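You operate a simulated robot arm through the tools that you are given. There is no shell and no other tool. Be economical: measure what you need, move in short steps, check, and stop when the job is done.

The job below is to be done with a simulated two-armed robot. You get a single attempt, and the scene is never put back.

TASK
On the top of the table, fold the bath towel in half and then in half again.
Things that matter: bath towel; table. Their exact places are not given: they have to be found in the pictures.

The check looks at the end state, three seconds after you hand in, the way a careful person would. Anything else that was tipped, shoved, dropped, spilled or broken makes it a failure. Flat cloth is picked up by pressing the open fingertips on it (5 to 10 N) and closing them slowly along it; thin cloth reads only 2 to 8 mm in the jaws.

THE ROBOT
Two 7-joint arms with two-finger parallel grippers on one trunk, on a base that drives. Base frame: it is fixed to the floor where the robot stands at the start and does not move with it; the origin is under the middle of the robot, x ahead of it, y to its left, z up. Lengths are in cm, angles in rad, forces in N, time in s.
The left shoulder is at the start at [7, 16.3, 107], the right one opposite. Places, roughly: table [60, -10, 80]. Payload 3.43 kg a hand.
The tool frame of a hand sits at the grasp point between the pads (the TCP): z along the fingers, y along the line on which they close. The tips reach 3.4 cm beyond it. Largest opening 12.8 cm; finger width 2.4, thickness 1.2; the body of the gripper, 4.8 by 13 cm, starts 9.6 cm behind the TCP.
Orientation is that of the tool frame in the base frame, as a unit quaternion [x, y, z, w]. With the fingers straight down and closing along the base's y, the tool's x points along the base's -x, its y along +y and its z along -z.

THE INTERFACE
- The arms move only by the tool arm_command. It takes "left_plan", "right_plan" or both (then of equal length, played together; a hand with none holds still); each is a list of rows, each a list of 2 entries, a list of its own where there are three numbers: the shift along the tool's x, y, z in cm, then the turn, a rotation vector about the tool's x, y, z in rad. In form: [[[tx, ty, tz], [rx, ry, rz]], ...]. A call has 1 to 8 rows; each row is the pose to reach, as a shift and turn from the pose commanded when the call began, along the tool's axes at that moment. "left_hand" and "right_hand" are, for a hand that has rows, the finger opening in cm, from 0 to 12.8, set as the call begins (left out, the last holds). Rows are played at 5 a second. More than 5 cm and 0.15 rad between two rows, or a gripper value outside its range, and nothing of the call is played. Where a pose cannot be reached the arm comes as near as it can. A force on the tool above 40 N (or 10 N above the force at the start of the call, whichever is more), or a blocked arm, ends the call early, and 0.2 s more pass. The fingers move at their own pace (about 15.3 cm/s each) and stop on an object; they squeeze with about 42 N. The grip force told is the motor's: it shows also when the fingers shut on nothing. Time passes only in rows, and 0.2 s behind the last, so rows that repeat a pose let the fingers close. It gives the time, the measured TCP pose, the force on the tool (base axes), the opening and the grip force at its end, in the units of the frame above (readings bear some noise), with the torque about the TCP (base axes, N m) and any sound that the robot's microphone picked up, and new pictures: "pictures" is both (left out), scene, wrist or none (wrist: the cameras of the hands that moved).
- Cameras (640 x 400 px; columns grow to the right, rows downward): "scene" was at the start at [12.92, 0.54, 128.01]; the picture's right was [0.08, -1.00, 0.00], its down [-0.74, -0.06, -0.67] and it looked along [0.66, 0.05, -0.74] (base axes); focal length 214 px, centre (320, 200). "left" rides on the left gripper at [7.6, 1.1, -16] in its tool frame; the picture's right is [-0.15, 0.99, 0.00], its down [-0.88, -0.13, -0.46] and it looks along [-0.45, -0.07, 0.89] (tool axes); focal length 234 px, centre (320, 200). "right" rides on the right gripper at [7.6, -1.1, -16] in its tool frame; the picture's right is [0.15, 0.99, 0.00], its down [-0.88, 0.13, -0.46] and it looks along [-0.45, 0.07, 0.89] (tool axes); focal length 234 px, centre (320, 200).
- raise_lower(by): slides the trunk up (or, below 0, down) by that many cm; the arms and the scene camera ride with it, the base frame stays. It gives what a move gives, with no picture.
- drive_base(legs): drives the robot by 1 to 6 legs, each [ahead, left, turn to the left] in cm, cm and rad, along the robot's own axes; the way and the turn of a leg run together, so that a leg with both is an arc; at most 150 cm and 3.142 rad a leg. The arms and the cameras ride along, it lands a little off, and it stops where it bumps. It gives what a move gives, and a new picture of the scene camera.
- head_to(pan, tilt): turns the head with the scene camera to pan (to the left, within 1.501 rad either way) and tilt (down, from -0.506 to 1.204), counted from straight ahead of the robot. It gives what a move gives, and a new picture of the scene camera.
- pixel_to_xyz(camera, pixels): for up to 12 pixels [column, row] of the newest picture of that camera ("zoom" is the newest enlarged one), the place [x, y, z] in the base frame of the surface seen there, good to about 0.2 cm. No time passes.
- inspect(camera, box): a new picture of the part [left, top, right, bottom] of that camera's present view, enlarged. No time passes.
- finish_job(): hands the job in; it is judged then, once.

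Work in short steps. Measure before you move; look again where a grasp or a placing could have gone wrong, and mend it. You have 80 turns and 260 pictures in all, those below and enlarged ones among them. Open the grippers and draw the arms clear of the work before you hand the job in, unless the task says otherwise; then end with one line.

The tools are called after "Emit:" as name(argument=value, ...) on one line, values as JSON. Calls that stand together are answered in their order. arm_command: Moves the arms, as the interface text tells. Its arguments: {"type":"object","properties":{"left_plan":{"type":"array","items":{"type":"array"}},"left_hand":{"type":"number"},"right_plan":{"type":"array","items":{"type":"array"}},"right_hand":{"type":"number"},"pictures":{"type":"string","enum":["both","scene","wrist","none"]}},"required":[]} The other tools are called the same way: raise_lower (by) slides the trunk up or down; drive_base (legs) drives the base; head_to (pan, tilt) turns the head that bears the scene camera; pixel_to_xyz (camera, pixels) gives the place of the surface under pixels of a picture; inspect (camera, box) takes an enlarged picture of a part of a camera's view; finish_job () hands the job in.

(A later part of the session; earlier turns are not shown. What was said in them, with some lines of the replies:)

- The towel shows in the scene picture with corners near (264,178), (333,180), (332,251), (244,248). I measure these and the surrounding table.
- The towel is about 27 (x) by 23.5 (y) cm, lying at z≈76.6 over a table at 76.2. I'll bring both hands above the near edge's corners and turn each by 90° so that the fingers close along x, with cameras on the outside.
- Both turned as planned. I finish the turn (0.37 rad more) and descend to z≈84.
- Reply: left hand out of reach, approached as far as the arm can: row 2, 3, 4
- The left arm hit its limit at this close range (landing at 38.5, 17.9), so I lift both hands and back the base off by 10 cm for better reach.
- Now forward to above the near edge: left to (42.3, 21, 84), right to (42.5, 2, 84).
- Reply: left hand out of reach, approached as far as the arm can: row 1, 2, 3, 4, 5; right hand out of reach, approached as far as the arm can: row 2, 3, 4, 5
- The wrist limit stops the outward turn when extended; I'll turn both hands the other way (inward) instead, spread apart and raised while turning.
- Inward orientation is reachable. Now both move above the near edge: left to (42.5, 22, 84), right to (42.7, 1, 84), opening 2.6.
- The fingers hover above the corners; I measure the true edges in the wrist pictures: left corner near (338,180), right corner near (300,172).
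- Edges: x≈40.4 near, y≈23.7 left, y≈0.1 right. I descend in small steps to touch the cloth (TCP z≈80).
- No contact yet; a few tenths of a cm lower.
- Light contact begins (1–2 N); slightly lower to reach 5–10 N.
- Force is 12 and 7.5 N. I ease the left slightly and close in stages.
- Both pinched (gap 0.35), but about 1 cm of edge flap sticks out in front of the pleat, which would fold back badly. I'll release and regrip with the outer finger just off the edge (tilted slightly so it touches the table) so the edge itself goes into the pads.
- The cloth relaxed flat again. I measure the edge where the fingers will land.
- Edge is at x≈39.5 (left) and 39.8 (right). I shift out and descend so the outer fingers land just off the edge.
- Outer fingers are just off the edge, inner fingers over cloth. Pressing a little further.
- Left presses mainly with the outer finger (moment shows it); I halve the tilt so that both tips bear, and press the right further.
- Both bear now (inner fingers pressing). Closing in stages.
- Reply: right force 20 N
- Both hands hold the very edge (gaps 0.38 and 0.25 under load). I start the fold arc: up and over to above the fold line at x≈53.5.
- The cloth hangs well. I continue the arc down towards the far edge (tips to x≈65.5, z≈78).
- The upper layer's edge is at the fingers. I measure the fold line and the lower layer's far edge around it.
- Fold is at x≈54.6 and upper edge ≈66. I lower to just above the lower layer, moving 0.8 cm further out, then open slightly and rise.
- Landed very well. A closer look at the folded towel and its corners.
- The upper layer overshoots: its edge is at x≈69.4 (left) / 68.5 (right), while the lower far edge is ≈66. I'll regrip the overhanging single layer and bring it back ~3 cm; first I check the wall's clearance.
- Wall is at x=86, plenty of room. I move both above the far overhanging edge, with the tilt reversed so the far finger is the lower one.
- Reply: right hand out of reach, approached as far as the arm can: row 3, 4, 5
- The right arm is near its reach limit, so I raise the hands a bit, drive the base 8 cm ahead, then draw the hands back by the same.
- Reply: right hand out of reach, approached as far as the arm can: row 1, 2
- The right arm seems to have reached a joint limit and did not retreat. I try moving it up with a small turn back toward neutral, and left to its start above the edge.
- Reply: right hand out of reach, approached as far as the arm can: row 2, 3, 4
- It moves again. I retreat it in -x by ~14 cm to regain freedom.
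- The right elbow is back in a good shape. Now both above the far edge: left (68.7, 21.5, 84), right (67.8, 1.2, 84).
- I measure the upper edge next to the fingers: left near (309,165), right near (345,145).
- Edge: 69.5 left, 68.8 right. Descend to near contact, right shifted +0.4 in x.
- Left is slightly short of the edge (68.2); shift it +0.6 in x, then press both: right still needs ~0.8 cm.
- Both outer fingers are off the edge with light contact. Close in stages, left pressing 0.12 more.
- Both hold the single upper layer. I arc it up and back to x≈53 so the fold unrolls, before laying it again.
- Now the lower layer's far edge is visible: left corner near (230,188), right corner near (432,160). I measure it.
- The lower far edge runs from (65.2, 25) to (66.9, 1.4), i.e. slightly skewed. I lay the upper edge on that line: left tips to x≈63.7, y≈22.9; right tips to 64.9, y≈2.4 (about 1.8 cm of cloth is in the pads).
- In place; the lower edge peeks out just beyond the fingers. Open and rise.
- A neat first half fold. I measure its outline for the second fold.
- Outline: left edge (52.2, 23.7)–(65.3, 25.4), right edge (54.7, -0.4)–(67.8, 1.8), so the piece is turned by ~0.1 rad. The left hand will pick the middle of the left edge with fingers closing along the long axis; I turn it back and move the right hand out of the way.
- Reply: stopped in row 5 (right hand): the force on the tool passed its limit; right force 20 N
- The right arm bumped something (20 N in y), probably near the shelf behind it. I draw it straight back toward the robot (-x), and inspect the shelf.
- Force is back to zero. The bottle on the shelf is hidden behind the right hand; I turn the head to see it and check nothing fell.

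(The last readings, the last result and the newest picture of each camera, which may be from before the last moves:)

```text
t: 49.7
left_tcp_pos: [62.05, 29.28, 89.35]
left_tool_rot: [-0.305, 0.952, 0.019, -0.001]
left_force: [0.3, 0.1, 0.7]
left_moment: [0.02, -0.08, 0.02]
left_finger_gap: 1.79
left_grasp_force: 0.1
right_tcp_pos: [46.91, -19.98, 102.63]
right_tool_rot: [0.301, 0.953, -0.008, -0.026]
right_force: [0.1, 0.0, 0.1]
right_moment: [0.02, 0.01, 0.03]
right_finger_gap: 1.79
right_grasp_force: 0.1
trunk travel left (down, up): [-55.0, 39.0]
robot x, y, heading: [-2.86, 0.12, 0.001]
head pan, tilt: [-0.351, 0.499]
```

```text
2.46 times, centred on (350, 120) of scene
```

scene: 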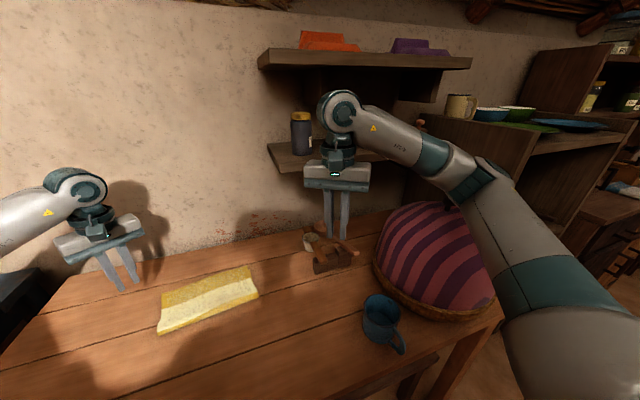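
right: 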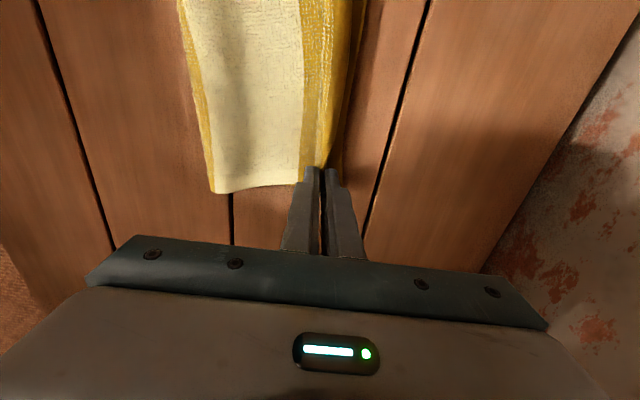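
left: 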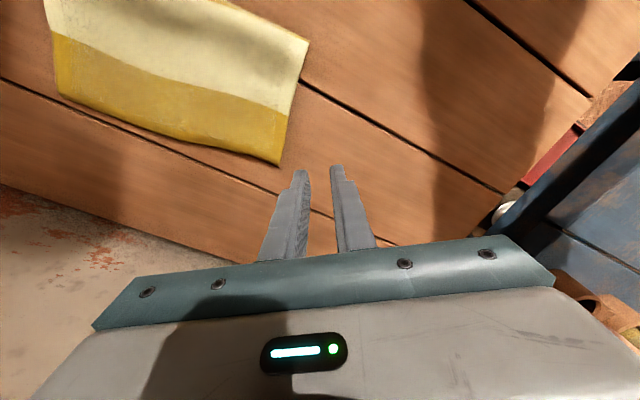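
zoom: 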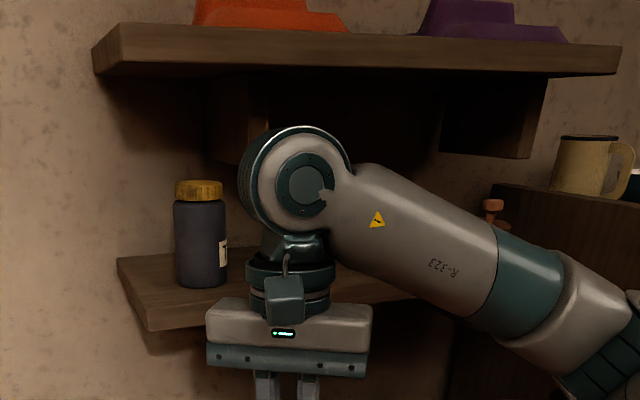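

The bottle stands upright and nothing has fallen. I return the head and bring the left hand above the middle of the left edge, closing axis along the long side.

Emit:
head_to(pan=0.15, tilt=0.84)

Emit:
arm_command(left_plan=[[[1.5, -0.7, 1], [0, 0, 0.13]], [[3, -1.4, 2.2], [0, 0, 0.26]], [[4.5, -2.1, 3.5], [0, 0, 0.39]], [[5.8, -2.7, 5.3], [0, 0, 0.515]], [[5.8, -2.7, 5.3], [0, 0, 0.515]]], left_hand=3.0, pictures="both")

```text
t: 50.6
left_tcp_pos: [61.97, 29.31, 89.39]
left_tool_rot: [-0.305, 0.952, 0.018, 0.0]
left_force: [0.4, 0.2, -0.2]
left_moment: [0.02, -0.02, 0.0]
left_finger_gap: 1.78
left_grasp_force: 0.1
right_tcp_pos: [46.76, -19.97, 102.61]
right_tool_rot: [0.303, 0.953, -0.009, -0.026]
right_force: [-0.1, -0.8, -0.4]
right_moment: [0.01, 0.0, -0.01]
right_finger_gap: 1.81
right_grasp_force: 0.0
trunk travel left (down, up): [-55.0, 39.0]
robot x, y, heading: [-2.49, 0.05, 0.006]
head pan, tilt: [0.15, 0.84]
```

scene: 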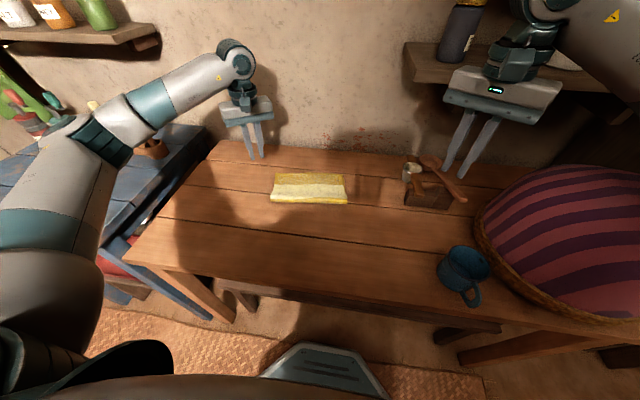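

```text
t: 51.9
left_tcp_pos: [59.01, 23.81, 83.83]
left_tool_rot: [-0.051, 0.999, 0.017, -0.006]
left_force: [0.0, 0.3, 0.0]
left_moment: [-0.01, 0.0, 0.01]
left_finger_gap: 3.02
left_grasp_force: 0.0
right_tcp_pos: [46.7, -20.05, 102.62]
right_tool_rot: [0.303, 0.953, -0.008, -0.026]
right_force: [-0.6, 0.2, 0.0]
right_moment: [-0.01, 0.02, 0.02]
right_finger_gap: 1.82
right_grasp_force: 0.0
trunk travel left (down, up): [-55.0, 39.0]
robot x, y, heading: [-2.71, -0.08, 0.003]
head pan, tilt: [0.15, 0.84]
```

scene: 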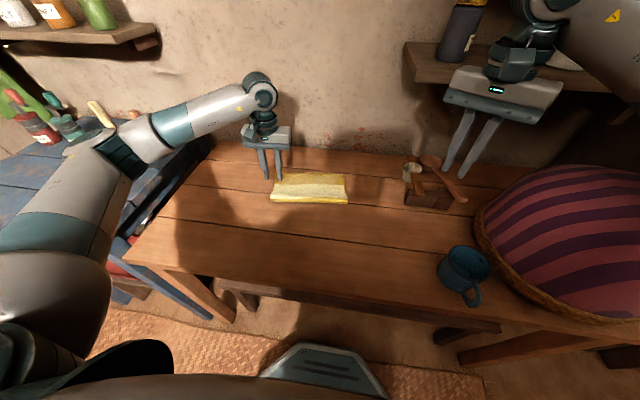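
left: 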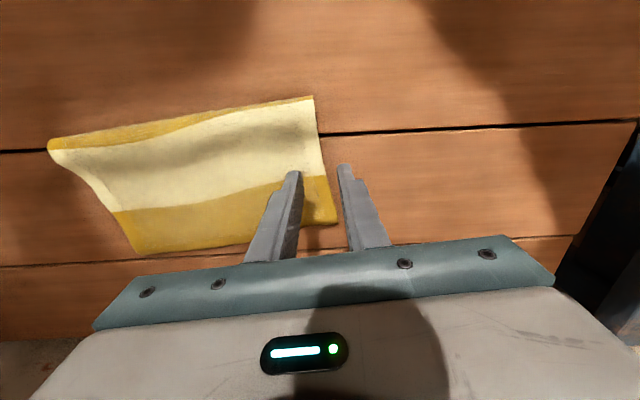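

Clear view: left edge runs from (314,98) to (338,221) in the wrist picture. I measure it.

Emit:
pixel_to_xyz(camera="left", pixels=[[312, 102], [318, 130], [325, 168], [334, 215], [52, 148], [138, 248], [300, 150], [200, 180]])

Emit:
inspect(camera="left", box=[240, 80, 400, 240])

```text
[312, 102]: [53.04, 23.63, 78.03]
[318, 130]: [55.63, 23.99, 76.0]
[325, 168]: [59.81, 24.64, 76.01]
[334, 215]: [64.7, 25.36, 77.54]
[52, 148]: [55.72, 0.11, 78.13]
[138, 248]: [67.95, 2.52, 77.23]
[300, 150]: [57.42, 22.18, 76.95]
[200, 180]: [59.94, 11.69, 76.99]
```

```text
2.50 times, centred on (320, 160) of left
```

zoom: 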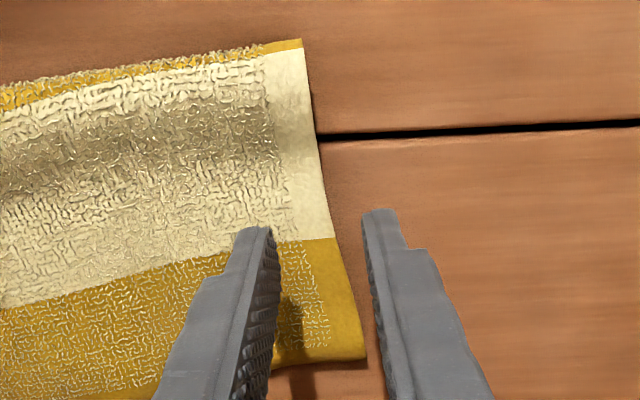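

Edge at x=59 is y≈24.4. With two layers (~0.8 cm) I tilt by 0.15 so the outer finger reaches the table, and descend.

Emit:
arm_command(left_plan=[[[0, -0.25, 1.5], [0.08, 0, 0]], [[0, -0.25, 3], [0.15, 0, 0]], [[0, -0.25, 3.5], [0.15, 0, 0]], [[0, -0.25, 3.8], [0.15, 0, 0]], [[0, -0.25, 3.8], [0.15, 0, 0]]], pictures="wrist")

Emit:
inspect(camera="left", box=[240, 80, 400, 240])

```text
t: 53.0
left_tcp_pos: [58.93, 23.79, 79.9]
left_tool_rot: [-0.052, 0.997, -0.058, -0.002]
left_force: [0.5, 0.5, 1.5]
left_moment: [-0.05, 0.0, 0.02]
left_finger_gap: 3.0
left_grasp_force: 0.1
right_tcp_pos: [46.81, -20.09, 102.61]
right_tool_rot: [0.303, 0.953, -0.009, -0.025]
right_force: [-0.2, -0.2, 0.7]
right_moment: [0.0, -0.03, -0.02]
right_finger_gap: 1.77
right_grasp_force: 0.1
trunk travel left (down, up): [-55.0, 39.0]
robot x, y, heading: [-2.37, -0.14, 0.003]
head pan, tilt: [0.15, 0.84]
```

left: 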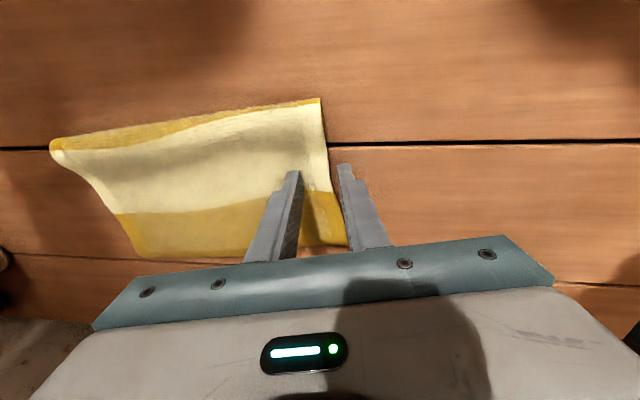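

```text
2.50 times, centred on (320, 160) of left
```

zoom: 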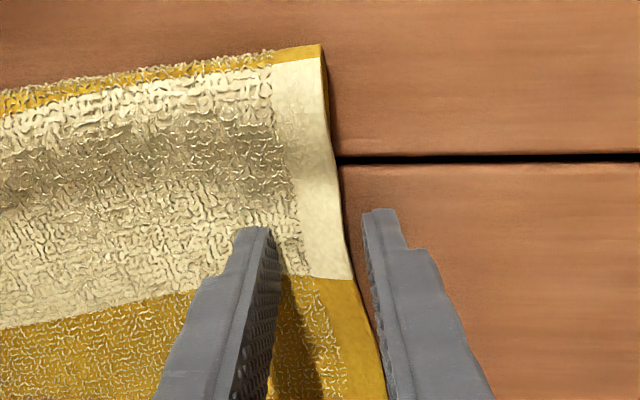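

Outer finger is just off the edge at table level. Press a little more.

Emit:
arm_command(left_plan=[[[0, 0.1, 0.15], [0, 0, 0]], [[0, 0.1, 0.28], [0, 0, 0]], [[0, 0.1, 0.28], [0, 0, 0]]], pictures="none")

```text
t: 53.9
left_tcp_pos: [58.71, 23.86, 79.68]
left_tool_rot: [-0.053, 0.997, -0.057, -0.002]
left_force: [2.4, -0.8, 7.1]
left_moment: [-0.14, -0.11, 0.04]
left_finger_gap: 3.05
left_grasp_force: 1.0
right_tcp_pos: [46.8, -20.02, 102.56]
right_tool_rot: [0.303, 0.953, -0.009, -0.025]
right_force: [0.7, 0.2, -0.7]
right_moment: [-0.02, 0.01, 0.02]
right_finger_gap: 1.78
right_grasp_force: 0.1
trunk travel left (down, up): [-55.0, 39.0]
robot x, y, heading: [-2.86, 0.06, 0.001]
head pan, tilt: [0.15, 0.84]
```

Inner finger presses ~7 N and the outer is at table level. I close in stages, shifting the hand so the inner finger stays and the outer one pushes both layers' edge in.

Emit:
arm_command(left_plan=[[[0, -0.2, 0], [0, 0, 0]], [[0, -0.4, 0], [0, 0, 0]]], left_hand=2.2, pictures="none")

Emit:
arm_command(left_plan=[[[0, -0.2, 0], [0, 0, 0]], [[0, -0.4, 0], [0, 0, 0]]], left_hand=1.4, pictures="none")

Emit:
arm_command(left_plan=[[[0, -0.2, 0], [0, 0, 0]], [[0, -0.3, 0], [0, 0, 0]], [[0, -0.3, 0], [0, 0, 0]]], left_hand=0, pictures="wrist")

Emit:
inspect(camera="left", box=[240, 80, 400, 240])

```text
t: 54.5
left_tcp_pos: [58.75, 23.49, 79.71]
left_tool_rot: [-0.053, 0.997, -0.058, -0.001]
left_force: [-0.8, 2.8, 11.5]
left_moment: [-0.03, -0.03, 0.01]
left_finger_gap: 2.11
left_grasp_force: 0.1
right_tcp_pos: [46.65, -19.98, 102.62]
right_tool_rot: [0.303, 0.953, -0.008, -0.025]
right_force: [0.5, -0.1, -0.3]
right_moment: [0.01, -0.03, 0.0]
right_finger_gap: 1.8
right_grasp_force: 0.1
trunk travel left (down, up): [-55.0, 39.0]
robot x, y, heading: [-2.9, -0.11, 0.002]
head pan, tilt: [0.15, 0.84]
```

```text
t: 55.0
left_tcp_pos: [58.78, 23.18, 79.77]
left_tool_rot: [-0.053, 0.997, -0.058, -0.002]
left_force: [-0.4, 1.9, 7.2]
left_moment: [-0.05, 0.04, -0.02]
left_finger_gap: 1.34
left_grasp_force: 0.1
right_tcp_pos: [46.86, -20.06, 102.51]
right_tool_rot: [0.303, 0.953, -0.008, -0.025]
right_force: [-0.2, -0.1, 0.5]
right_moment: [-0.04, -0.02, 0.02]
right_finger_gap: 1.81
right_grasp_force: 0.0
trunk travel left (down, up): [-55.0, 39.0]
robot x, y, heading: [-2.79, -0.08, -0.001]
head pan, tilt: [0.15, 0.84]
```

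```text
t: 55.9
left_tcp_pos: [58.86, 22.77, 79.89]
left_tool_rot: [-0.053, 0.997, -0.058, -0.002]
left_force: [0.2, 1.9, 5.7]
left_moment: [-0.01, -0.01, 0.01]
left_finger_gap: 0.48
left_grasp_force: 39.0
right_tcp_pos: [46.76, -19.99, 102.55]
right_tool_rot: [0.303, 0.953, -0.009, -0.025]
right_force: [0.6, 0.7, -1.4]
right_moment: [0.04, 0.02, -0.01]
right_finger_gap: 1.8
right_grasp_force: 0.1
trunk travel left (down, up): [-55.0, 39.0]
robot x, y, heading: [-2.89, 0.12, 0.002]
head pan, tilt: [0.15, 0.84]
```

left: 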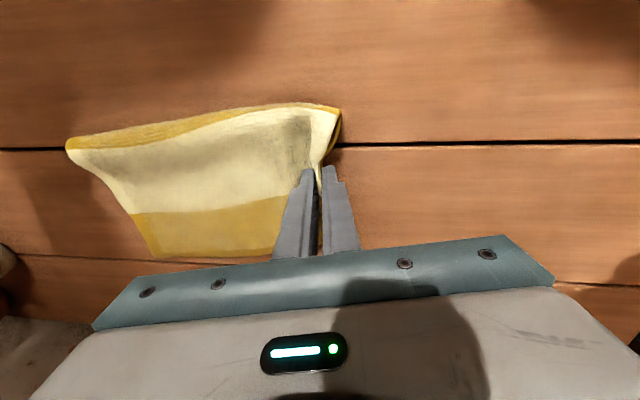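

```text
2.50 times, centred on (320, 160) of left
```

zoom: 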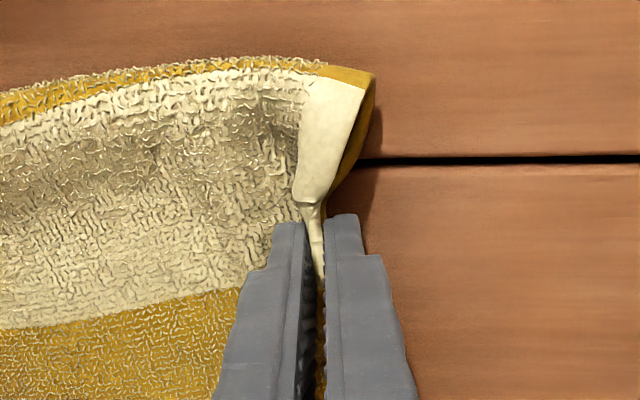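

Both layers appear to be drawn into the pads (gap 0.48). I lift 4 cm and check that the lower layer comes too.

Emit:
arm_command(left_plan=[[[0, -0.3, -1], [0, 0, 0]], [[0, -0.6, -2], [0, 0, 0]], [[0, -1, -3], [0, 0, 0]], [[0, -1.4, -4], [0, 0, 0]]], pictures="both")

Emit:
inspect(camera="scene", box=[250, 130, 370, 220])

Emit:
inspect(camera="left", box=[240, 80, 400, 240])

```text
t: 56.9
left_tcp_pos: [59.02, 21.76, 84.03]
left_tool_rot: [-0.053, 0.997, -0.058, -0.002]
left_force: [0.3, 0.4, -0.1]
left_moment: [-0.01, 0.01, 0.01]
left_finger_gap: 0.46
left_grasp_force: 38.4
right_tcp_pos: [46.83, -20.05, 102.56]
right_tool_rot: [0.303, 0.953, -0.009, -0.025]
right_force: [0.2, -0.7, -0.4]
right_moment: [0.0, 0.0, 0.02]
right_finger_gap: 1.78
right_grasp_force: 0.0
trunk travel left (down, up): [-55.0, 39.0]
robot x, y, heading: [-3.22, 0.32, -0.0]
head pan, tilt: [0.15, 0.84]
```

scene: 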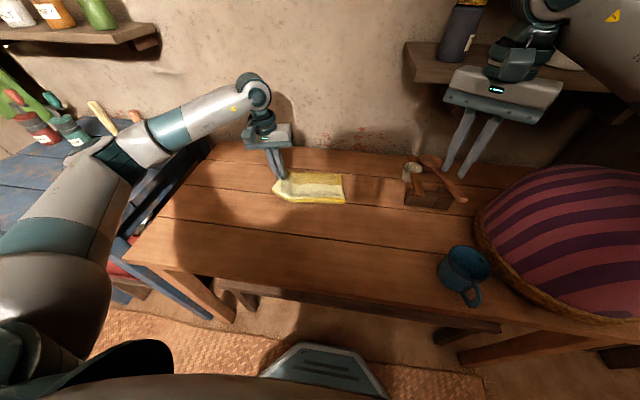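
left: 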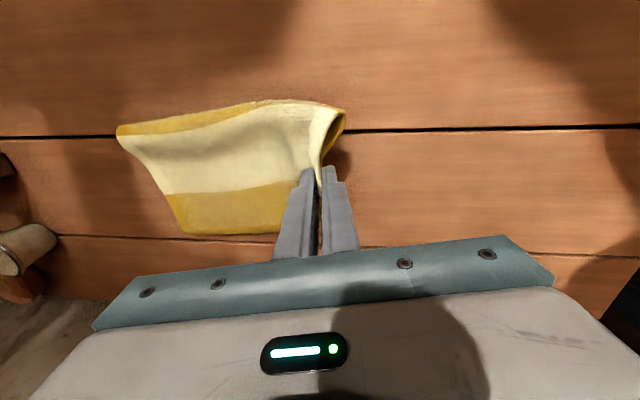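

```text
4.44 times, centred on (310, 175) of scene
```

zoom: 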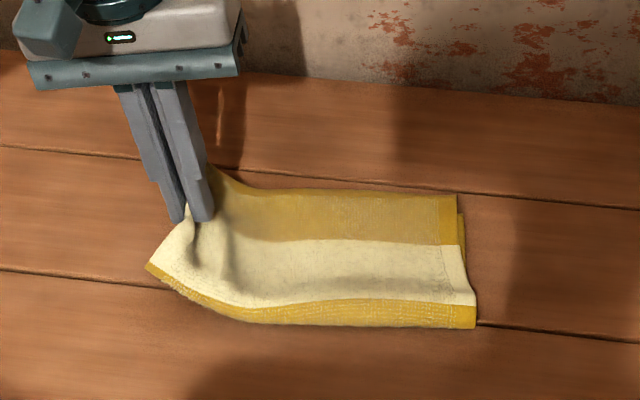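

```text
2.50 times, centred on (320, 160) of left
```

zoom: 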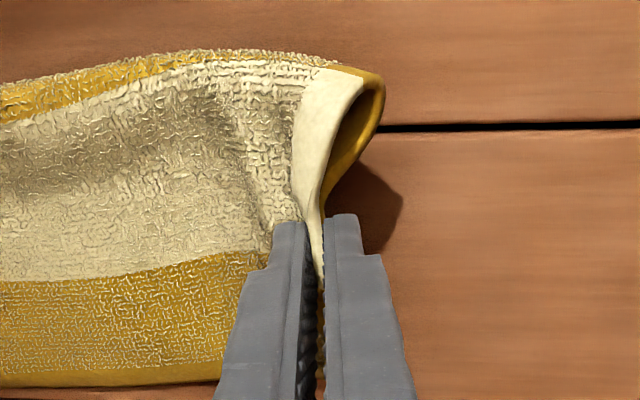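

Both layers are held. I carry the edge up and over along the long axis, slowly leaning the hand so the pinched stub will fall outward.

Emit:
arm_command(left_plan=[[[0, -0.97, -1.4], [0, 0, 0]], [[0, -2.1, -2.6], [-0.03, 0, 0]], [[-0.06, -3.66, -3.6], [-0.06, 0, 0]], [[-0.1, -5.36, -4.3], [-0.09, 0, 0]], [[-0.13, -7.03, -4.7], [-0.12, 0, 0]], [[-0.1, -8.67, -4.85], [-0.15, 0, 0]], [[-0.09, -10.28, -4.75], [-0.18, 0, 0]], [[-0.04, -11.68, -4.6], [-0.2, 0, 0]]], pictures="both")

Emit:
inspect(camera="scene", box=[250, 130, 370, 220])

```text
t: 58.6
left_tcp_pos: [60.52, 11.02, 89.94]
left_tool_rot: [-0.052, 0.998, 0.042, -0.008]
left_force: [0.6, 0.5, 0.2]
left_moment: [-0.03, 0.02, 0.02]
left_finger_gap: 0.46
left_grasp_force: 38.4
right_tcp_pos: [46.83, -20.05, 102.42]
right_tool_rot: [0.303, 0.953, -0.009, -0.026]
right_force: [-0.3, 0.5, -0.4]
right_moment: [0.03, -0.04, 0.0]
right_finger_gap: 1.79
right_grasp_force: 0.1
trunk travel left (down, up): [-55.0, 39.0]
robot x, y, heading: [-2.66, -0.09, 0.005]
head pan, tilt: [0.15, 0.84]
```

scene: 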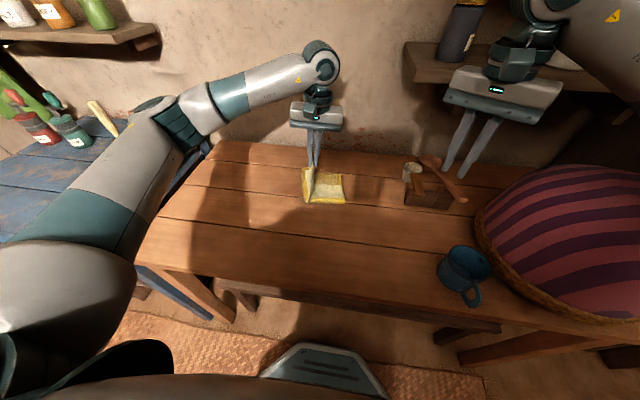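
left: 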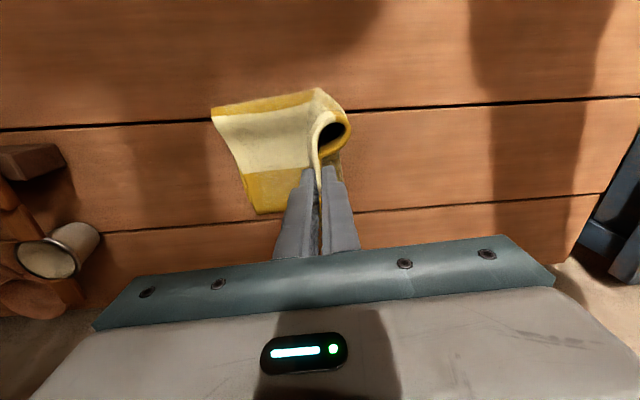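

```text
4.44 times, centred on (310, 175) of scene
```

zoom: 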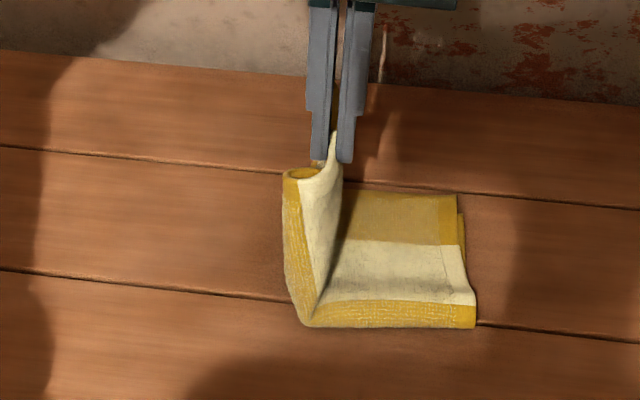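

The fold stands up nicely. I complete the arc down onto the right edge.

Emit:
arm_command(left_plan=[[[0.07, -1.62, 0.16], [-0.03, 0, 0]], [[0.12, -3.16, 0.64], [-0.06, 0, 0]], [[0.18, -4.74, 1.4], [-0.09, 0, 0]], [[0.23, -6.23, 2.48], [-0.12, 0, 0]], [[0.25, -7.55, 3.87], [-0.15, 0, 0]], [[0.31, -8.68, 5.38], [-0.18, 0, 0]], [[0.32, -9.4, 6.7], [-0.2, 0, 0]], [[0.34, -9.65, 7.4], [-0.2, 0, 0]]], pictures="both")

Emit:
inspect(camera="scene", box=[270, 140, 370, 220])

```text
t: 60.5
left_tcp_pos: [60.87, 1.86, 81.67]
left_tool_rot: [-0.052, 0.989, 0.141, -0.012]
left_force: [0.1, 0.0, 0.5]
left_moment: [-0.07, -0.01, 0.03]
left_finger_gap: 0.43
left_grasp_force: 38.8
right_tcp_pos: [46.92, -20.0, 102.64]
right_tool_rot: [0.302, 0.953, -0.009, -0.025]
right_force: [-0.2, -0.7, -1.1]
right_moment: [0.02, -0.03, 0.0]
right_finger_gap: 1.8
right_grasp_force: 0.0
trunk travel left (down, up): [-55.0, 39.0]
robot x, y, heading: [-2.54, -0.02, 0.003]
head pan, tilt: [0.15, 0.84]
```

scene: 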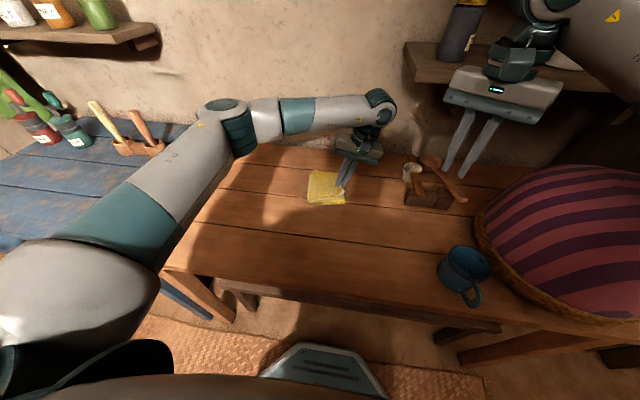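
left: 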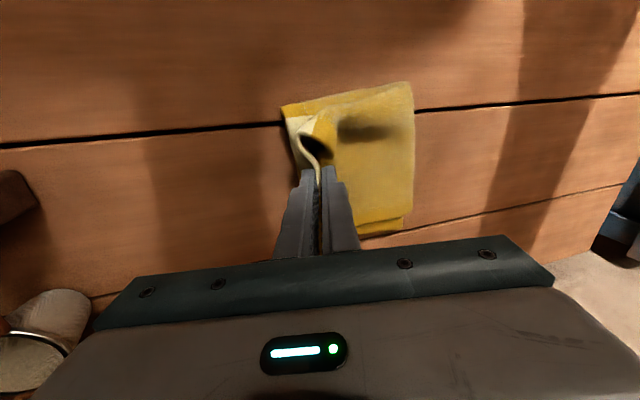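

```text
5.00 times, centred on (320, 180) of scene
```

zoom: 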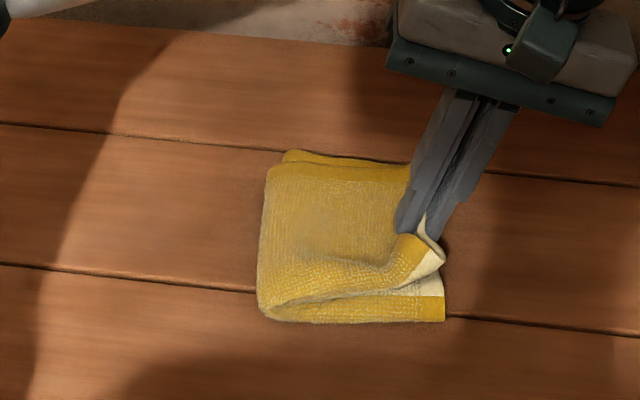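

The edge lies close to the right side. I open and withdraw along the finger axis.

Emit:
arm_command(left_plan=[[[0, 0, 0.3], [0, 0, 0]], [[0, 0, 0.3], [0, 0, 0]], [[0, 0, -1], [0, 0, 0]], [[0, 0, -3], [0, 0, 0]], [[0, 0, -6], [0, 0, 0]], [[0, 0, -10], [0.1, 0, 0]], [[0, 0, -13], [0.2, 0, 0]]], left_hand=1.8, pictures="both")

Emit:
inspect(camera="scene", box=[270, 140, 370, 220])

```text
t: 62.0
left_tcp_pos: [61.04, -1.85, 94.33]
left_tool_rot: [-0.052, 0.998, 0.042, -0.008]
left_force: [0.2, -0.6, -0.3]
left_moment: [0.02, 0.04, 0.04]
left_finger_gap: 1.78
left_grasp_force: 0.1
right_tcp_pos: [46.81, -20.02, 102.7]
right_tool_rot: [0.303, 0.953, -0.008, -0.025]
right_force: [0.3, -0.6, -0.1]
right_moment: [0.03, 0.0, 0.01]
right_finger_gap: 1.81
right_grasp_force: 0.1
trunk travel left (down, up): [-55.0, 39.0]
robot x, y, heading: [-2.45, 0.05, 0.006]
head pan, tilt: [0.15, 0.84]
```

scene: 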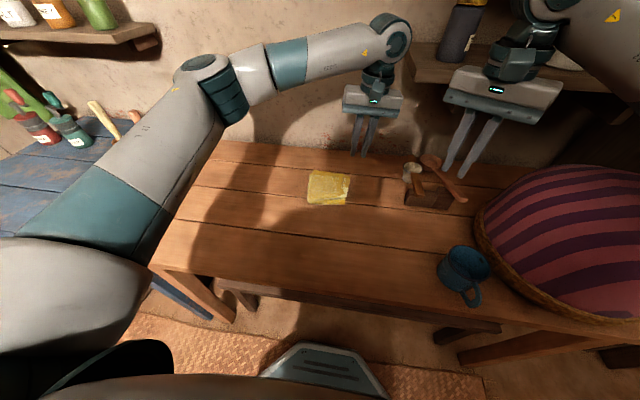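
left: 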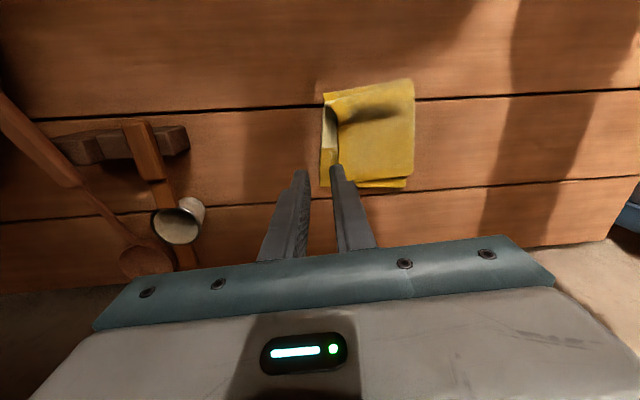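

```text
5.00 times, centred on (320, 180) of scene
```

zoom: 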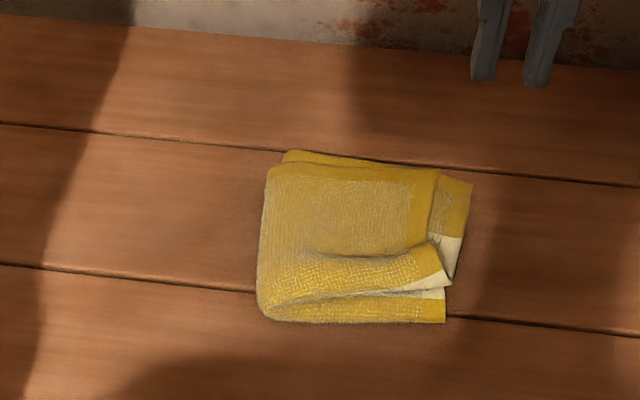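

A closer view of the result: the top edge falls ~1 cm short and a bulge remains near the near-right corner. I inspect and measure.

Emit:
inspect(camera="left", box=[300, 60, 440, 210])

Emit:
pixel_to_xyz(camera="scene", pixels=[[323, 174], [356, 174], [363, 177], [360, 196], [358, 203], [322, 202], [327, 172], [340, 192], [354, 191], [340, 181], [325, 196], [350, 197]])

```text
2.67 times, centred on (370, 135) of left
```

zoom: 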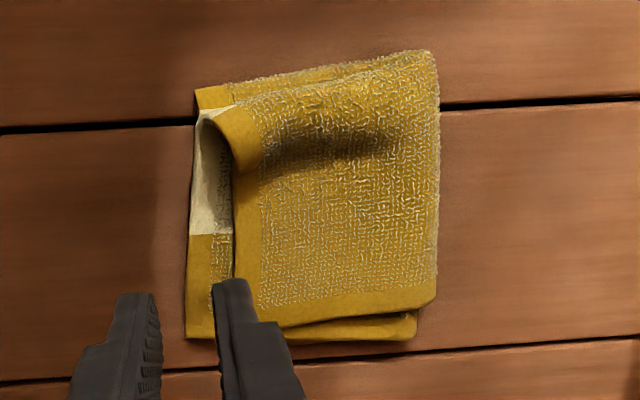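

```text
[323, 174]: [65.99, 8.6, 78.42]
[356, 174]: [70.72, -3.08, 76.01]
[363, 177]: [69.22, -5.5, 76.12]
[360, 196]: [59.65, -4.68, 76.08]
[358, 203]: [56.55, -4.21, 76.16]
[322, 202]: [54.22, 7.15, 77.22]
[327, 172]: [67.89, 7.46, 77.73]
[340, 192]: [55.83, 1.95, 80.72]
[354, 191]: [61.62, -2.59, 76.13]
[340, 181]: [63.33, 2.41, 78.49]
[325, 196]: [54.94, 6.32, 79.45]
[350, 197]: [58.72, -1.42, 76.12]
```

I measure with the zoom picture directly.

Emit:
pixel_to_xyz(camera="zoom", pixels=[[200, 95], [210, 118], [240, 150], [195, 200], [230, 200], [190, 332], [265, 320], [430, 300], [412, 335], [428, 55], [330, 120], [330, 220]])

```text
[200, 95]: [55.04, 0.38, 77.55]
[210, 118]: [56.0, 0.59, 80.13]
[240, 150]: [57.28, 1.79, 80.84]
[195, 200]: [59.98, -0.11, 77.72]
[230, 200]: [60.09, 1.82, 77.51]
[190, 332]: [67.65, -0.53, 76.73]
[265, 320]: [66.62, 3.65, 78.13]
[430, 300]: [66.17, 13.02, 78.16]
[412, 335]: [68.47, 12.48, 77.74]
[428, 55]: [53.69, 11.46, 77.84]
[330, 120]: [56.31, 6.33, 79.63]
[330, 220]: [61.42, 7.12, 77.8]
```

The top edge sits at y≈2 versus 0 below, with a hollow bulge (z≈80.8) at (57, 3). I'll press gently with closed fingers on it and stroke toward the free right edge to flatten it; first hover.

Emit:
arm_command(left_plan=[[[1, 2, 1], [0.03, 0, 0]], [[2, 4.5, 3], [0.06, 0, 0]], [[2.8, 6.4, 6], [0.083, 0, 0]], [[2.8, 6.4, 8.6], [0.083, 0, 0]], [[2.8, 6.4, 8.6], [0.083, 0, 0]]], left_hand=0, pictures="wrist")

```text
t: 63.2
left_tcp_pos: [57.62, 5.23, 86.1]
left_tool_rot: [-0.052, 0.999, 0.0, -0.005]
left_force: [0.0, -0.5, 0.2]
left_moment: [-0.03, 0.01, -0.04]
left_finger_gap: 0.01
left_grasp_force: 32.9
right_tcp_pos: [46.83, -20.08, 102.68]
right_tool_rot: [0.303, 0.953, -0.009, -0.026]
right_force: [0.4, 0.4, 0.0]
right_moment: [-0.01, -0.04, 0.0]
right_finger_gap: 1.81
right_grasp_force: 0.1
trunk travel left (down, up): [-55.0, 39.0]
robot x, y, heading: [-2.68, -0.03, 0.0]
head pan, tilt: [0.15, 0.84]
```

left: 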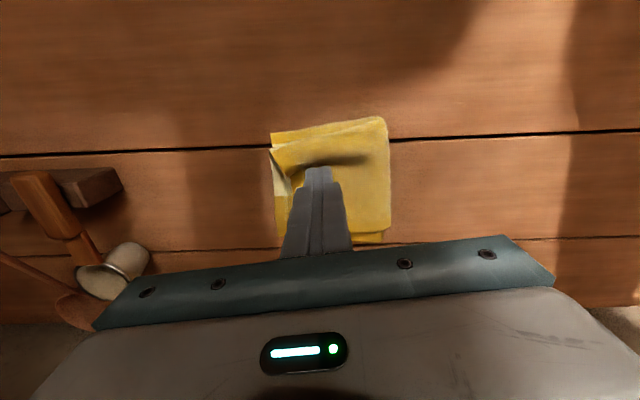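

Descend onto the bulge to feel contact (tips to z≈77.9).

Emit:
arm_command(left_plan=[[[0, 0, 2], [0, 0, 0]], [[0, 0, 3.5], [0, 0, 0]], [[0, 0, 4.5], [0, 0, 0]], [[0, -0.2, 4.9], [0, 0, 0]]], pictures="wrist")

```text
t: 64.2
left_tcp_pos: [57.68, 4.83, 81.11]
left_tool_rot: [-0.053, 0.999, 0.0, -0.006]
left_force: [0.5, -0.3, 0.8]
left_moment: [-0.01, 0.02, 0.0]
left_finger_gap: 0.0
left_grasp_force: 32.9
right_tcp_pos: [46.92, -19.93, 102.61]
right_tool_rot: [0.303, 0.953, -0.009, -0.025]
right_force: [-0.4, 0.0, 0.7]
right_moment: [-0.01, 0.03, 0.01]
right_finger_gap: 1.83
right_grasp_force: 0.1
trunk travel left (down, up): [-55.0, 39.0]
robot x, y, heading: [-2.52, 0.37, 0.002]
head pan, tilt: [0.15, 0.84]
```

left: 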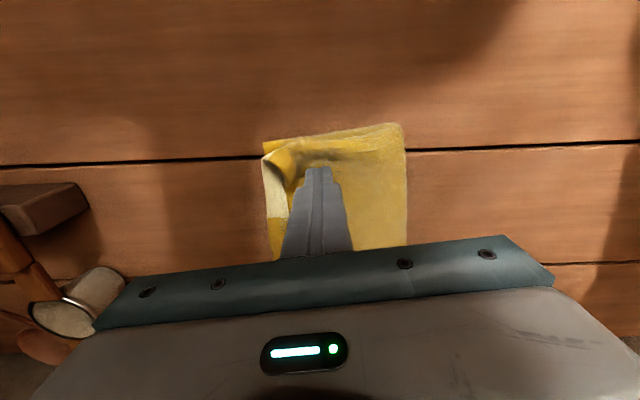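

Contact is light; the bulge remains toward the near-right corner. I press 0.3 cm more and stroke toward (56, 1.5), then lift.

Emit:
arm_command(left_plan=[[[0, 0, 0.3], [0, 0, 0]], [[0.5, -0.8, 0.3], [0, 0, 0]], [[1, -1.6, 0.3], [0, 0, 0]], [[1.5, -2.4, 0.3], [0, 0, 0]], [[2, -3.1, 0.3], [0, 0, 0]], [[2, -3.1, 0.3], [0, 0, 0]], [[2, -3.1, -3], [0, 0, 0]], [[2, -3.1, -7], [0, 0, 0]]], pictures="wrist")

Emit:
inspect(camera="scene", box=[290, 150, 370, 210])

```text
t: 66.0
left_tcp_pos: [56.18, 1.51, 88.1]
left_tool_rot: [-0.052, 0.999, 0.001, -0.006]
left_force: [0.0, 0.3, 0.2]
left_moment: [-0.01, 0.0, 0.03]
left_finger_gap: 0.0
left_grasp_force: 32.9
right_tcp_pos: [46.8, -19.89, 102.62]
right_tool_rot: [0.303, 0.953, -0.009, -0.026]
right_force: [0.1, 0.1, -0.9]
right_moment: [0.01, -0.02, -0.07]
right_finger_gap: 1.82
right_grasp_force: 0.0
trunk travel left (down, up): [-55.0, 39.0]
robot x, y, heading: [-2.85, 0.52, 0.006]
head pan, tilt: [0.15, 0.84]
```

left: 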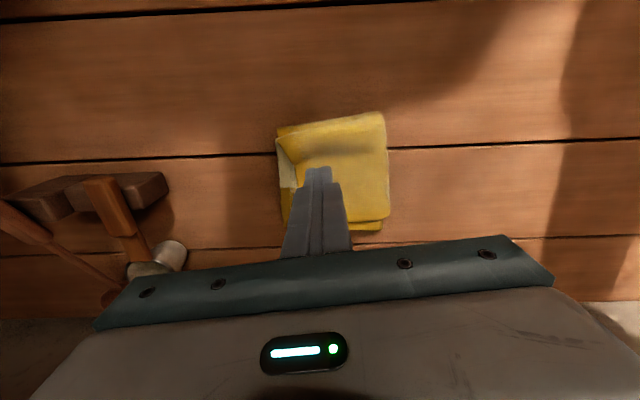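

```text
6.67 times, centred on (330, 180) of scene
```

zoom: 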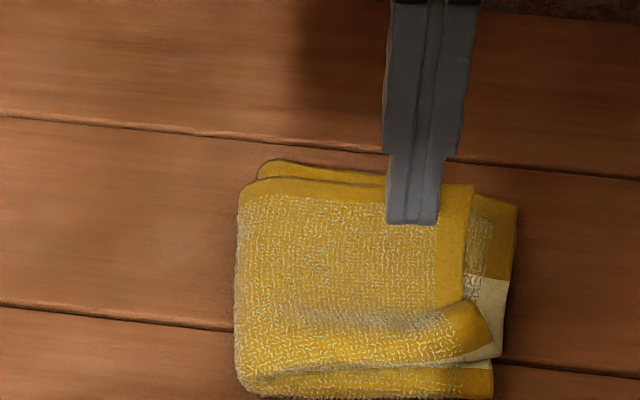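

Flatter and closer to the edge. Now the same on the far part: press at about (64, 5) and stroke -y by 1.8 cm.

Emit:
arm_command(left_plan=[[[-4, 1.3, 0], [0, 0, 0]], [[-8.1, 2.65, 1.5], [0, 0, 0]], [[-8.1, 2.65, 4.5], [0, 0, 0]], [[-8.1, 2.65, 6.4], [0, 0, 0]], [[-8.1, 2.65, 7], [0, 0, 0]]], pictures="none")

Emit:
arm_command(left_plan=[[[0, 0, 0.15], [0, 0, 0]], [[0, 0, 0.3], [0, 0, 0]], [[0, 0, 0.3], [0, 0, 0]]], pictures="none")

```text
t: 67.2
left_tcp_pos: [63.77, 5.07, 81.03]
left_tool_rot: [-0.052, 0.999, 0.0, -0.005]
left_force: [-0.6, 0.2, 0.3]
left_moment: [0.04, -0.01, -0.01]
left_finger_gap: 0.0
left_grasp_force: 32.9
right_tcp_pos: [46.79, -20.02, 102.54]
right_tool_rot: [0.303, 0.953, -0.008, -0.025]
right_force: [0.2, -0.5, 0.2]
right_moment: [0.01, 0.0, 0.0]
right_finger_gap: 1.79
right_grasp_force: 0.1
trunk travel left (down, up): [-55.0, 39.0]
robot x, y, heading: [-2.53, -0.06, 0.001]
head pan, tilt: [0.15, 0.84]
```

```text
t: 68.0
left_tcp_pos: [63.82, 5.1, 80.86]
left_tool_rot: [-0.052, 0.999, 0.0, -0.005]
left_force: [0.6, -0.4, 1.6]
left_moment: [-0.02, -0.05, 0.05]
left_finger_gap: 0.0
left_grasp_force: 33.2
right_tcp_pos: [46.83, -20.04, 102.59]
right_tool_rot: [0.303, 0.952, -0.008, -0.026]
right_force: [0.0, 0.4, 1.0]
right_moment: [0.01, 0.04, 0.02]
right_finger_gap: 1.79
right_grasp_force: 0.1
trunk travel left (down, up): [-55.0, 39.0]
robot x, y, heading: [-3.07, 0.07, 0.007]
head pan, tilt: [0.15, 0.84]
```

Contact ~1.6 N; press slightly more, stroke -y (slightly +x toward the far edge), and lift.

Emit:
arm_command(left_plan=[[[0, 0, 0.15], [0, 0, 0]], [[-0.2, -0.6, 0.15], [0, 0, 0]], [[-0.4, -1.2, 0.15], [0, 0, 0]], [[-0.6, -1.8, 0.15], [0, 0, 0]], [[-0.6, -1.8, 0.15], [0, 0, 0]], [[-0.6, -1.8, -3], [0, 0, 0]], [[-0.6, -1.8, -7], [0, 0, 0]], [[-0.6, 2, -11], [0, 0, 0]]], pictures="none")

Emit:
arm_command(left_plan=[[[-0.5, 4, 0], [0, 0, 0]], [[-1, 8, 0], [0, 0, 0]], [[-1, 12, 0], [0, 0, 0]], [[-1, 16, 0], [0, 0, 0]]], pictures="both")

Emit:
inspect(camera="scene", box=[290, 155, 370, 205])

```text
refused: row 8 steps farther than a row can; nothing moved
```

```text
t: 69.0
left_tcp_pos: [63.01, 21.34, 80.88]
left_tool_rot: [-0.052, 0.999, 0.0, -0.006]
left_force: [0.5, 0.1, 1.6]
left_moment: [0.01, 0.02, -0.01]
left_finger_gap: 0.0
left_grasp_force: 32.9
right_tcp_pos: [46.82, -20.0, 102.6]
right_tool_rot: [0.303, 0.953, -0.009, -0.025]
right_force: [0.2, 0.5, 0.7]
right_moment: [0.01, -0.02, -0.03]
right_finger_gap: 1.77
right_grasp_force: 0.1
trunk travel left (down, up): [-55.0, 39.0]
robot x, y, heading: [-2.6, 0.23, 0.004]
head pan, tilt: [0.15, 0.84]
```

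scene: 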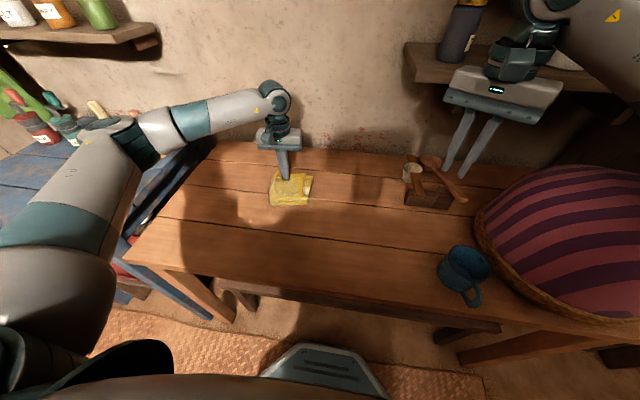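
left: 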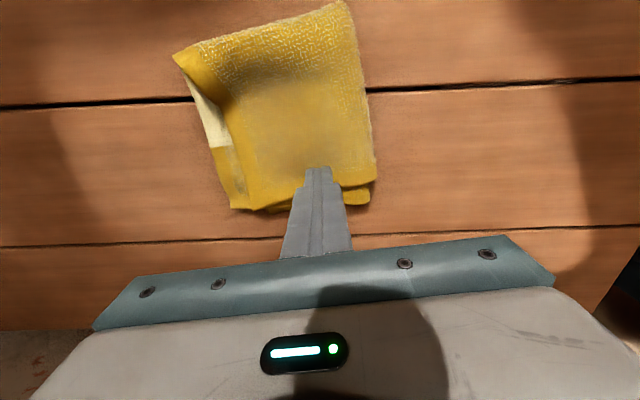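

```text
8.00 times, centred on (330, 180) of scene
```

zoom: 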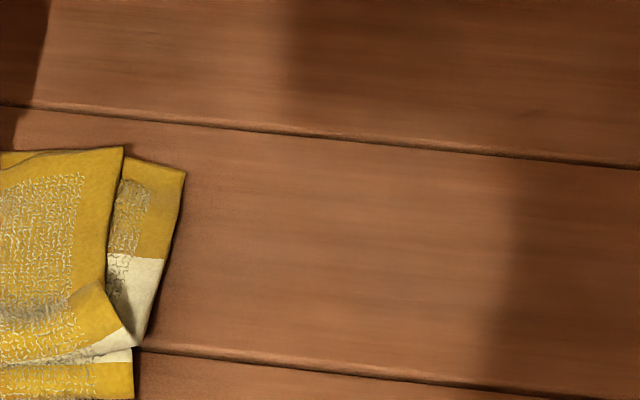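

The first call was refused, so the second dragged the whole folded towel ~13 cm left; it stayed folded and on the table. I lift straight up and look.

Emit:
arm_command(left_plan=[[[0, 0, -3], [0, 0, 0]], [[0, 0, -7], [0, 0, 0]], [[-1, 3, -10], [0, 0, 0]], [[-1, 7, -11], [0, 0, 0]]], pictures="wrist")

Emit:
inspect(camera="scene", box=[250, 155, 330, 215])

```text
t: 70.0
left_tcp_pos: [63.42, 28.35, 92.03]
left_tool_rot: [-0.052, 0.999, -0.001, -0.006]
left_force: [0.0, -0.5, -0.3]
left_moment: [-0.04, 0.03, -0.01]
left_finger_gap: 0.01
left_grasp_force: 33.1
right_tcp_pos: [46.71, -19.8, 102.52]
right_tool_rot: [0.302, 0.953, -0.009, -0.025]
right_force: [1.2, 0.0, 0.1]
right_moment: [0.01, 0.0, 0.0]
right_finger_gap: 1.8
right_grasp_force: 0.0
trunk travel left (down, up): [-55.0, 39.0]
robot x, y, heading: [-2.92, -0.13, -0.002]
head pan, tilt: [0.15, 0.84]
```

left: 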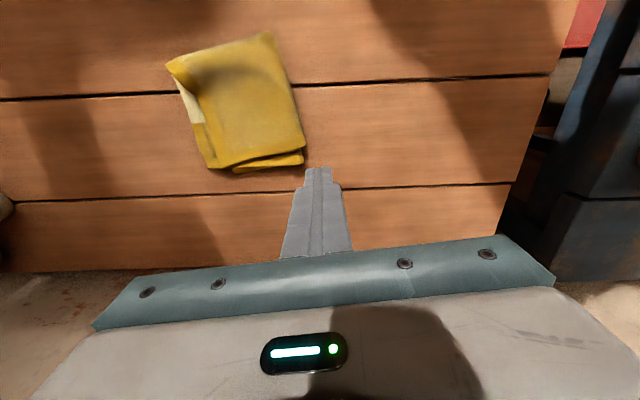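

```text
6.67 times, centred on (290, 185) of scene
```

zoom: 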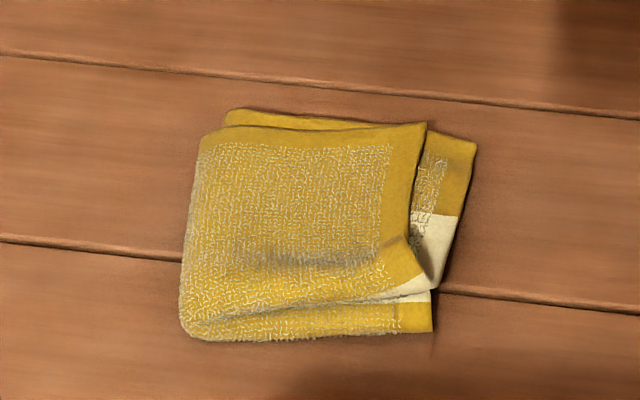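

Still a neat quarter. I measure to decide on one more smoothing stroke.

Emit:
pixel_to_xyz(camera="zoom", pixels=[[420, 130], [472, 145], [432, 325], [425, 280], [190, 335], [205, 140], [228, 115], [408, 210], [300, 260], [320, 190], [400, 250], [440, 230]])

```text
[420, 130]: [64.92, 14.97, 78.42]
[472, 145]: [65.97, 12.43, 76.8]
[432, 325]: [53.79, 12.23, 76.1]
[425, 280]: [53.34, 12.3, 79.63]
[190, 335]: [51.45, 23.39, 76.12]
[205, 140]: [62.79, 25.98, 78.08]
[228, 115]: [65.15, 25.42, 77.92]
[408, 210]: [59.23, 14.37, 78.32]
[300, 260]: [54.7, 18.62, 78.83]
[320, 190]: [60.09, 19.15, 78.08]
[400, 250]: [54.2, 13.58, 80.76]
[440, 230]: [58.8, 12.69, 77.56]
```

The top edge is ~2 cm short at the far right. One more stroke with light pressure: first approach (60.5, 17) from above.

Emit:
arm_command(left_plan=[[[1.4, -3.7, 0], [0, 0, 0]], [[2.8, -7.4, 1], [0, 0, 0]], [[4.1, -10.9, 3], [0, 0, 0]], [[4.1, -10.9, 7], [0, 0, 0]], [[4.1, -10.9, 10], [0, 0, 0]], [[4.1, -10.9, 11], [0, 0, 0]], [[4.1, -10.9, 11.2], [0, 0, 0]]], pictures="none")

```text
t: 71.7
left_tcp_pos: [60.23, 16.81, 80.61]
left_tool_rot: [-0.052, 0.999, 0.0, -0.004]
left_force: [-1.0, 0.2, 5.7]
left_moment: [0.02, 0.02, -0.07]
left_finger_gap: 0.01
left_grasp_force: 32.9
right_tcp_pos: [46.82, -19.95, 102.66]
right_tool_rot: [0.303, 0.952, -0.009, -0.026]
right_force: [-0.4, 0.6, -0.5]
right_moment: [0.0, 0.0, -0.02]
right_finger_gap: 1.8
right_grasp_force: 0.1
trunk travel left (down, up): [-55.0, 39.0]
robot x, y, heading: [-2.58, 0.13, 0.006]
head pan, tilt: [0.15, 0.84]
```

Contact 5.7 N. Stroke -y by 2 cm at that height, then lift straight up.

Emit:
arm_command(left_plan=[[[0, -0.5, -0.05], [0, 0, 0]], [[0, -1, -0.05], [0, 0, 0]], [[0, -1.5, -0.05], [0, 0, 0]], [[0, -2, -0.05], [0, 0, 0]], [[0, -2, -0.05], [0, 0, 0]], [[0, -2, -3], [0, 0, 0]], [[0, -2, -7], [0, 0, 0]], [[0, -2, -11], [0, 0, 0]]], pictures="wrist")

Emit:
inspect(camera="scene", box=[250, 155, 330, 215])

```text
t: 73.5
left_tcp_pos: [60.48, 14.77, 91.52]
left_tool_rot: [-0.053, 0.999, 0.001, -0.005]
left_force: [0.4, -0.5, -0.1]
left_moment: [0.01, 0.02, 0.0]
left_finger_gap: 0.04
left_grasp_force: 33.2
right_tcp_pos: [46.65, -20.11, 102.67]
right_tool_rot: [0.303, 0.953, -0.007, -0.025]
right_force: [-0.1, -0.6, -0.3]
right_moment: [0.02, 0.02, -0.01]
right_finger_gap: 1.78
right_grasp_force: 0.0
trunk travel left (down, up): [-55.0, 39.0]
robot x, y, heading: [-3.3, -0.13, 0.002]
head pan, tilt: [0.15, 0.84]
```

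left: 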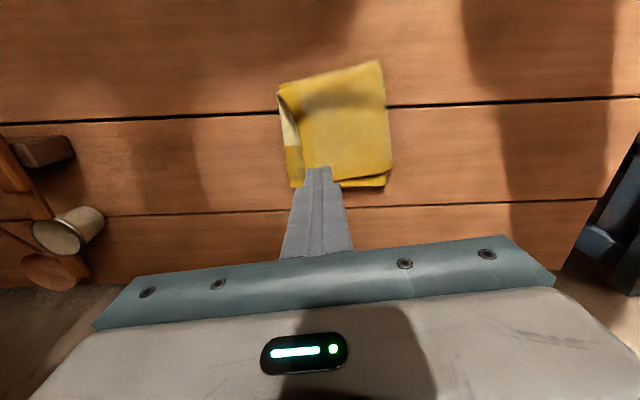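

```text
6.67 times, centred on (290, 185) of scene
```

zoom: 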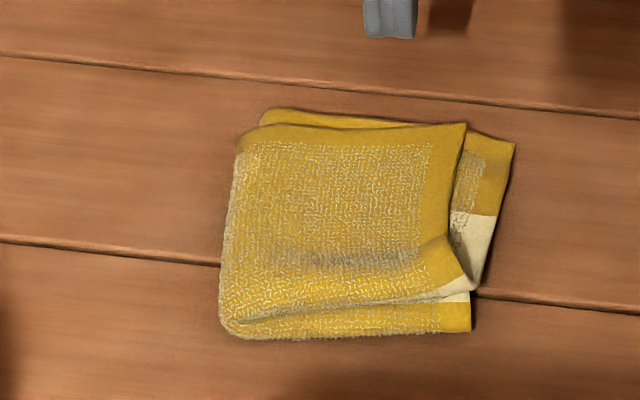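

The quarter fold is compact and flat, with only a small offset. I open both grippers and draw the left arm clear (away to the left and up).

Emit:
arm_command(left_plan=[[[0, 3, -2], [0, 0, 0]], [[0.5, 7, -4], [0, 0, 0]], [[2, 11, -5], [0, 0, 0]], [[5, 14, -5], [0, 0, 0]], [[8, 17, -5], [0, 0, 0]]], right_plan=[[[0, 0, 0], [0, 0, 0]], [[0, 0, 0], [0, 0, 0]], [[0, 0, 0], [0, 0, 0]], [[0, 0, 0], [0, 0, 0]], [[0, 0, 0], [0, 0, 0]]], left_hand=6, right_hand=6, pictures="scene")

```text
t: 74.7
left_tcp_pos: [50.66, 31.0, 96.9]
left_tool_rot: [-0.052, 0.999, 0.001, -0.004]
left_force: [0.4, -0.5, -0.7]
left_moment: [-0.01, -0.03, -0.04]
left_finger_gap: 5.98
left_grasp_force: 0.1
right_tcp_pos: [46.71, -19.9, 102.76]
right_tool_rot: [0.303, 0.953, -0.008, -0.024]
right_force: [0.1, 0.4, -0.1]
right_moment: [0.0, 0.02, 0.0]
right_finger_gap: 6.0
right_grasp_force: 0.1
trunk travel left (down, up): [-55.0, 39.0]
robot x, y, heading: [-2.42, 0.11, 0.004]
head pan, tilt: [0.15, 0.84]
```

scene: 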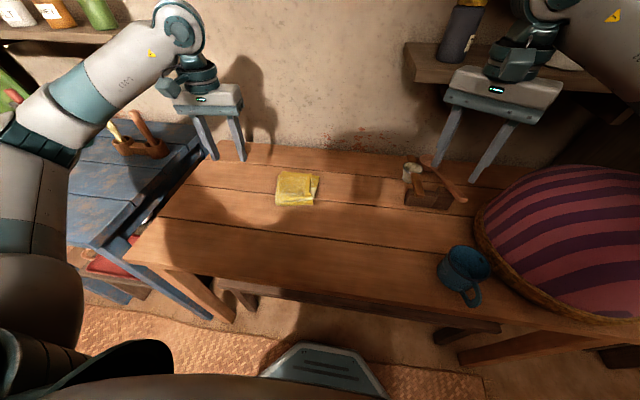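

The towel lies folded in quarters on the table at (297,189), the other objects stand as before, and both arms are clear with open grippers. I hand in.

Emit:
finish_job()

```text
The job is handed in.
```

The bath towel is folded in half and in half again on the table top. The upper layers stop up to about 2 cm short of the lower edge on the right, with a small raised corner at the near right. The finished towel also lies several cm left of where I folded it, after a smoothing stroke dragged it. The right arm bumped something near the shelf once at about 20 N; the pictures afterwards showed nothing tipped or fallen.
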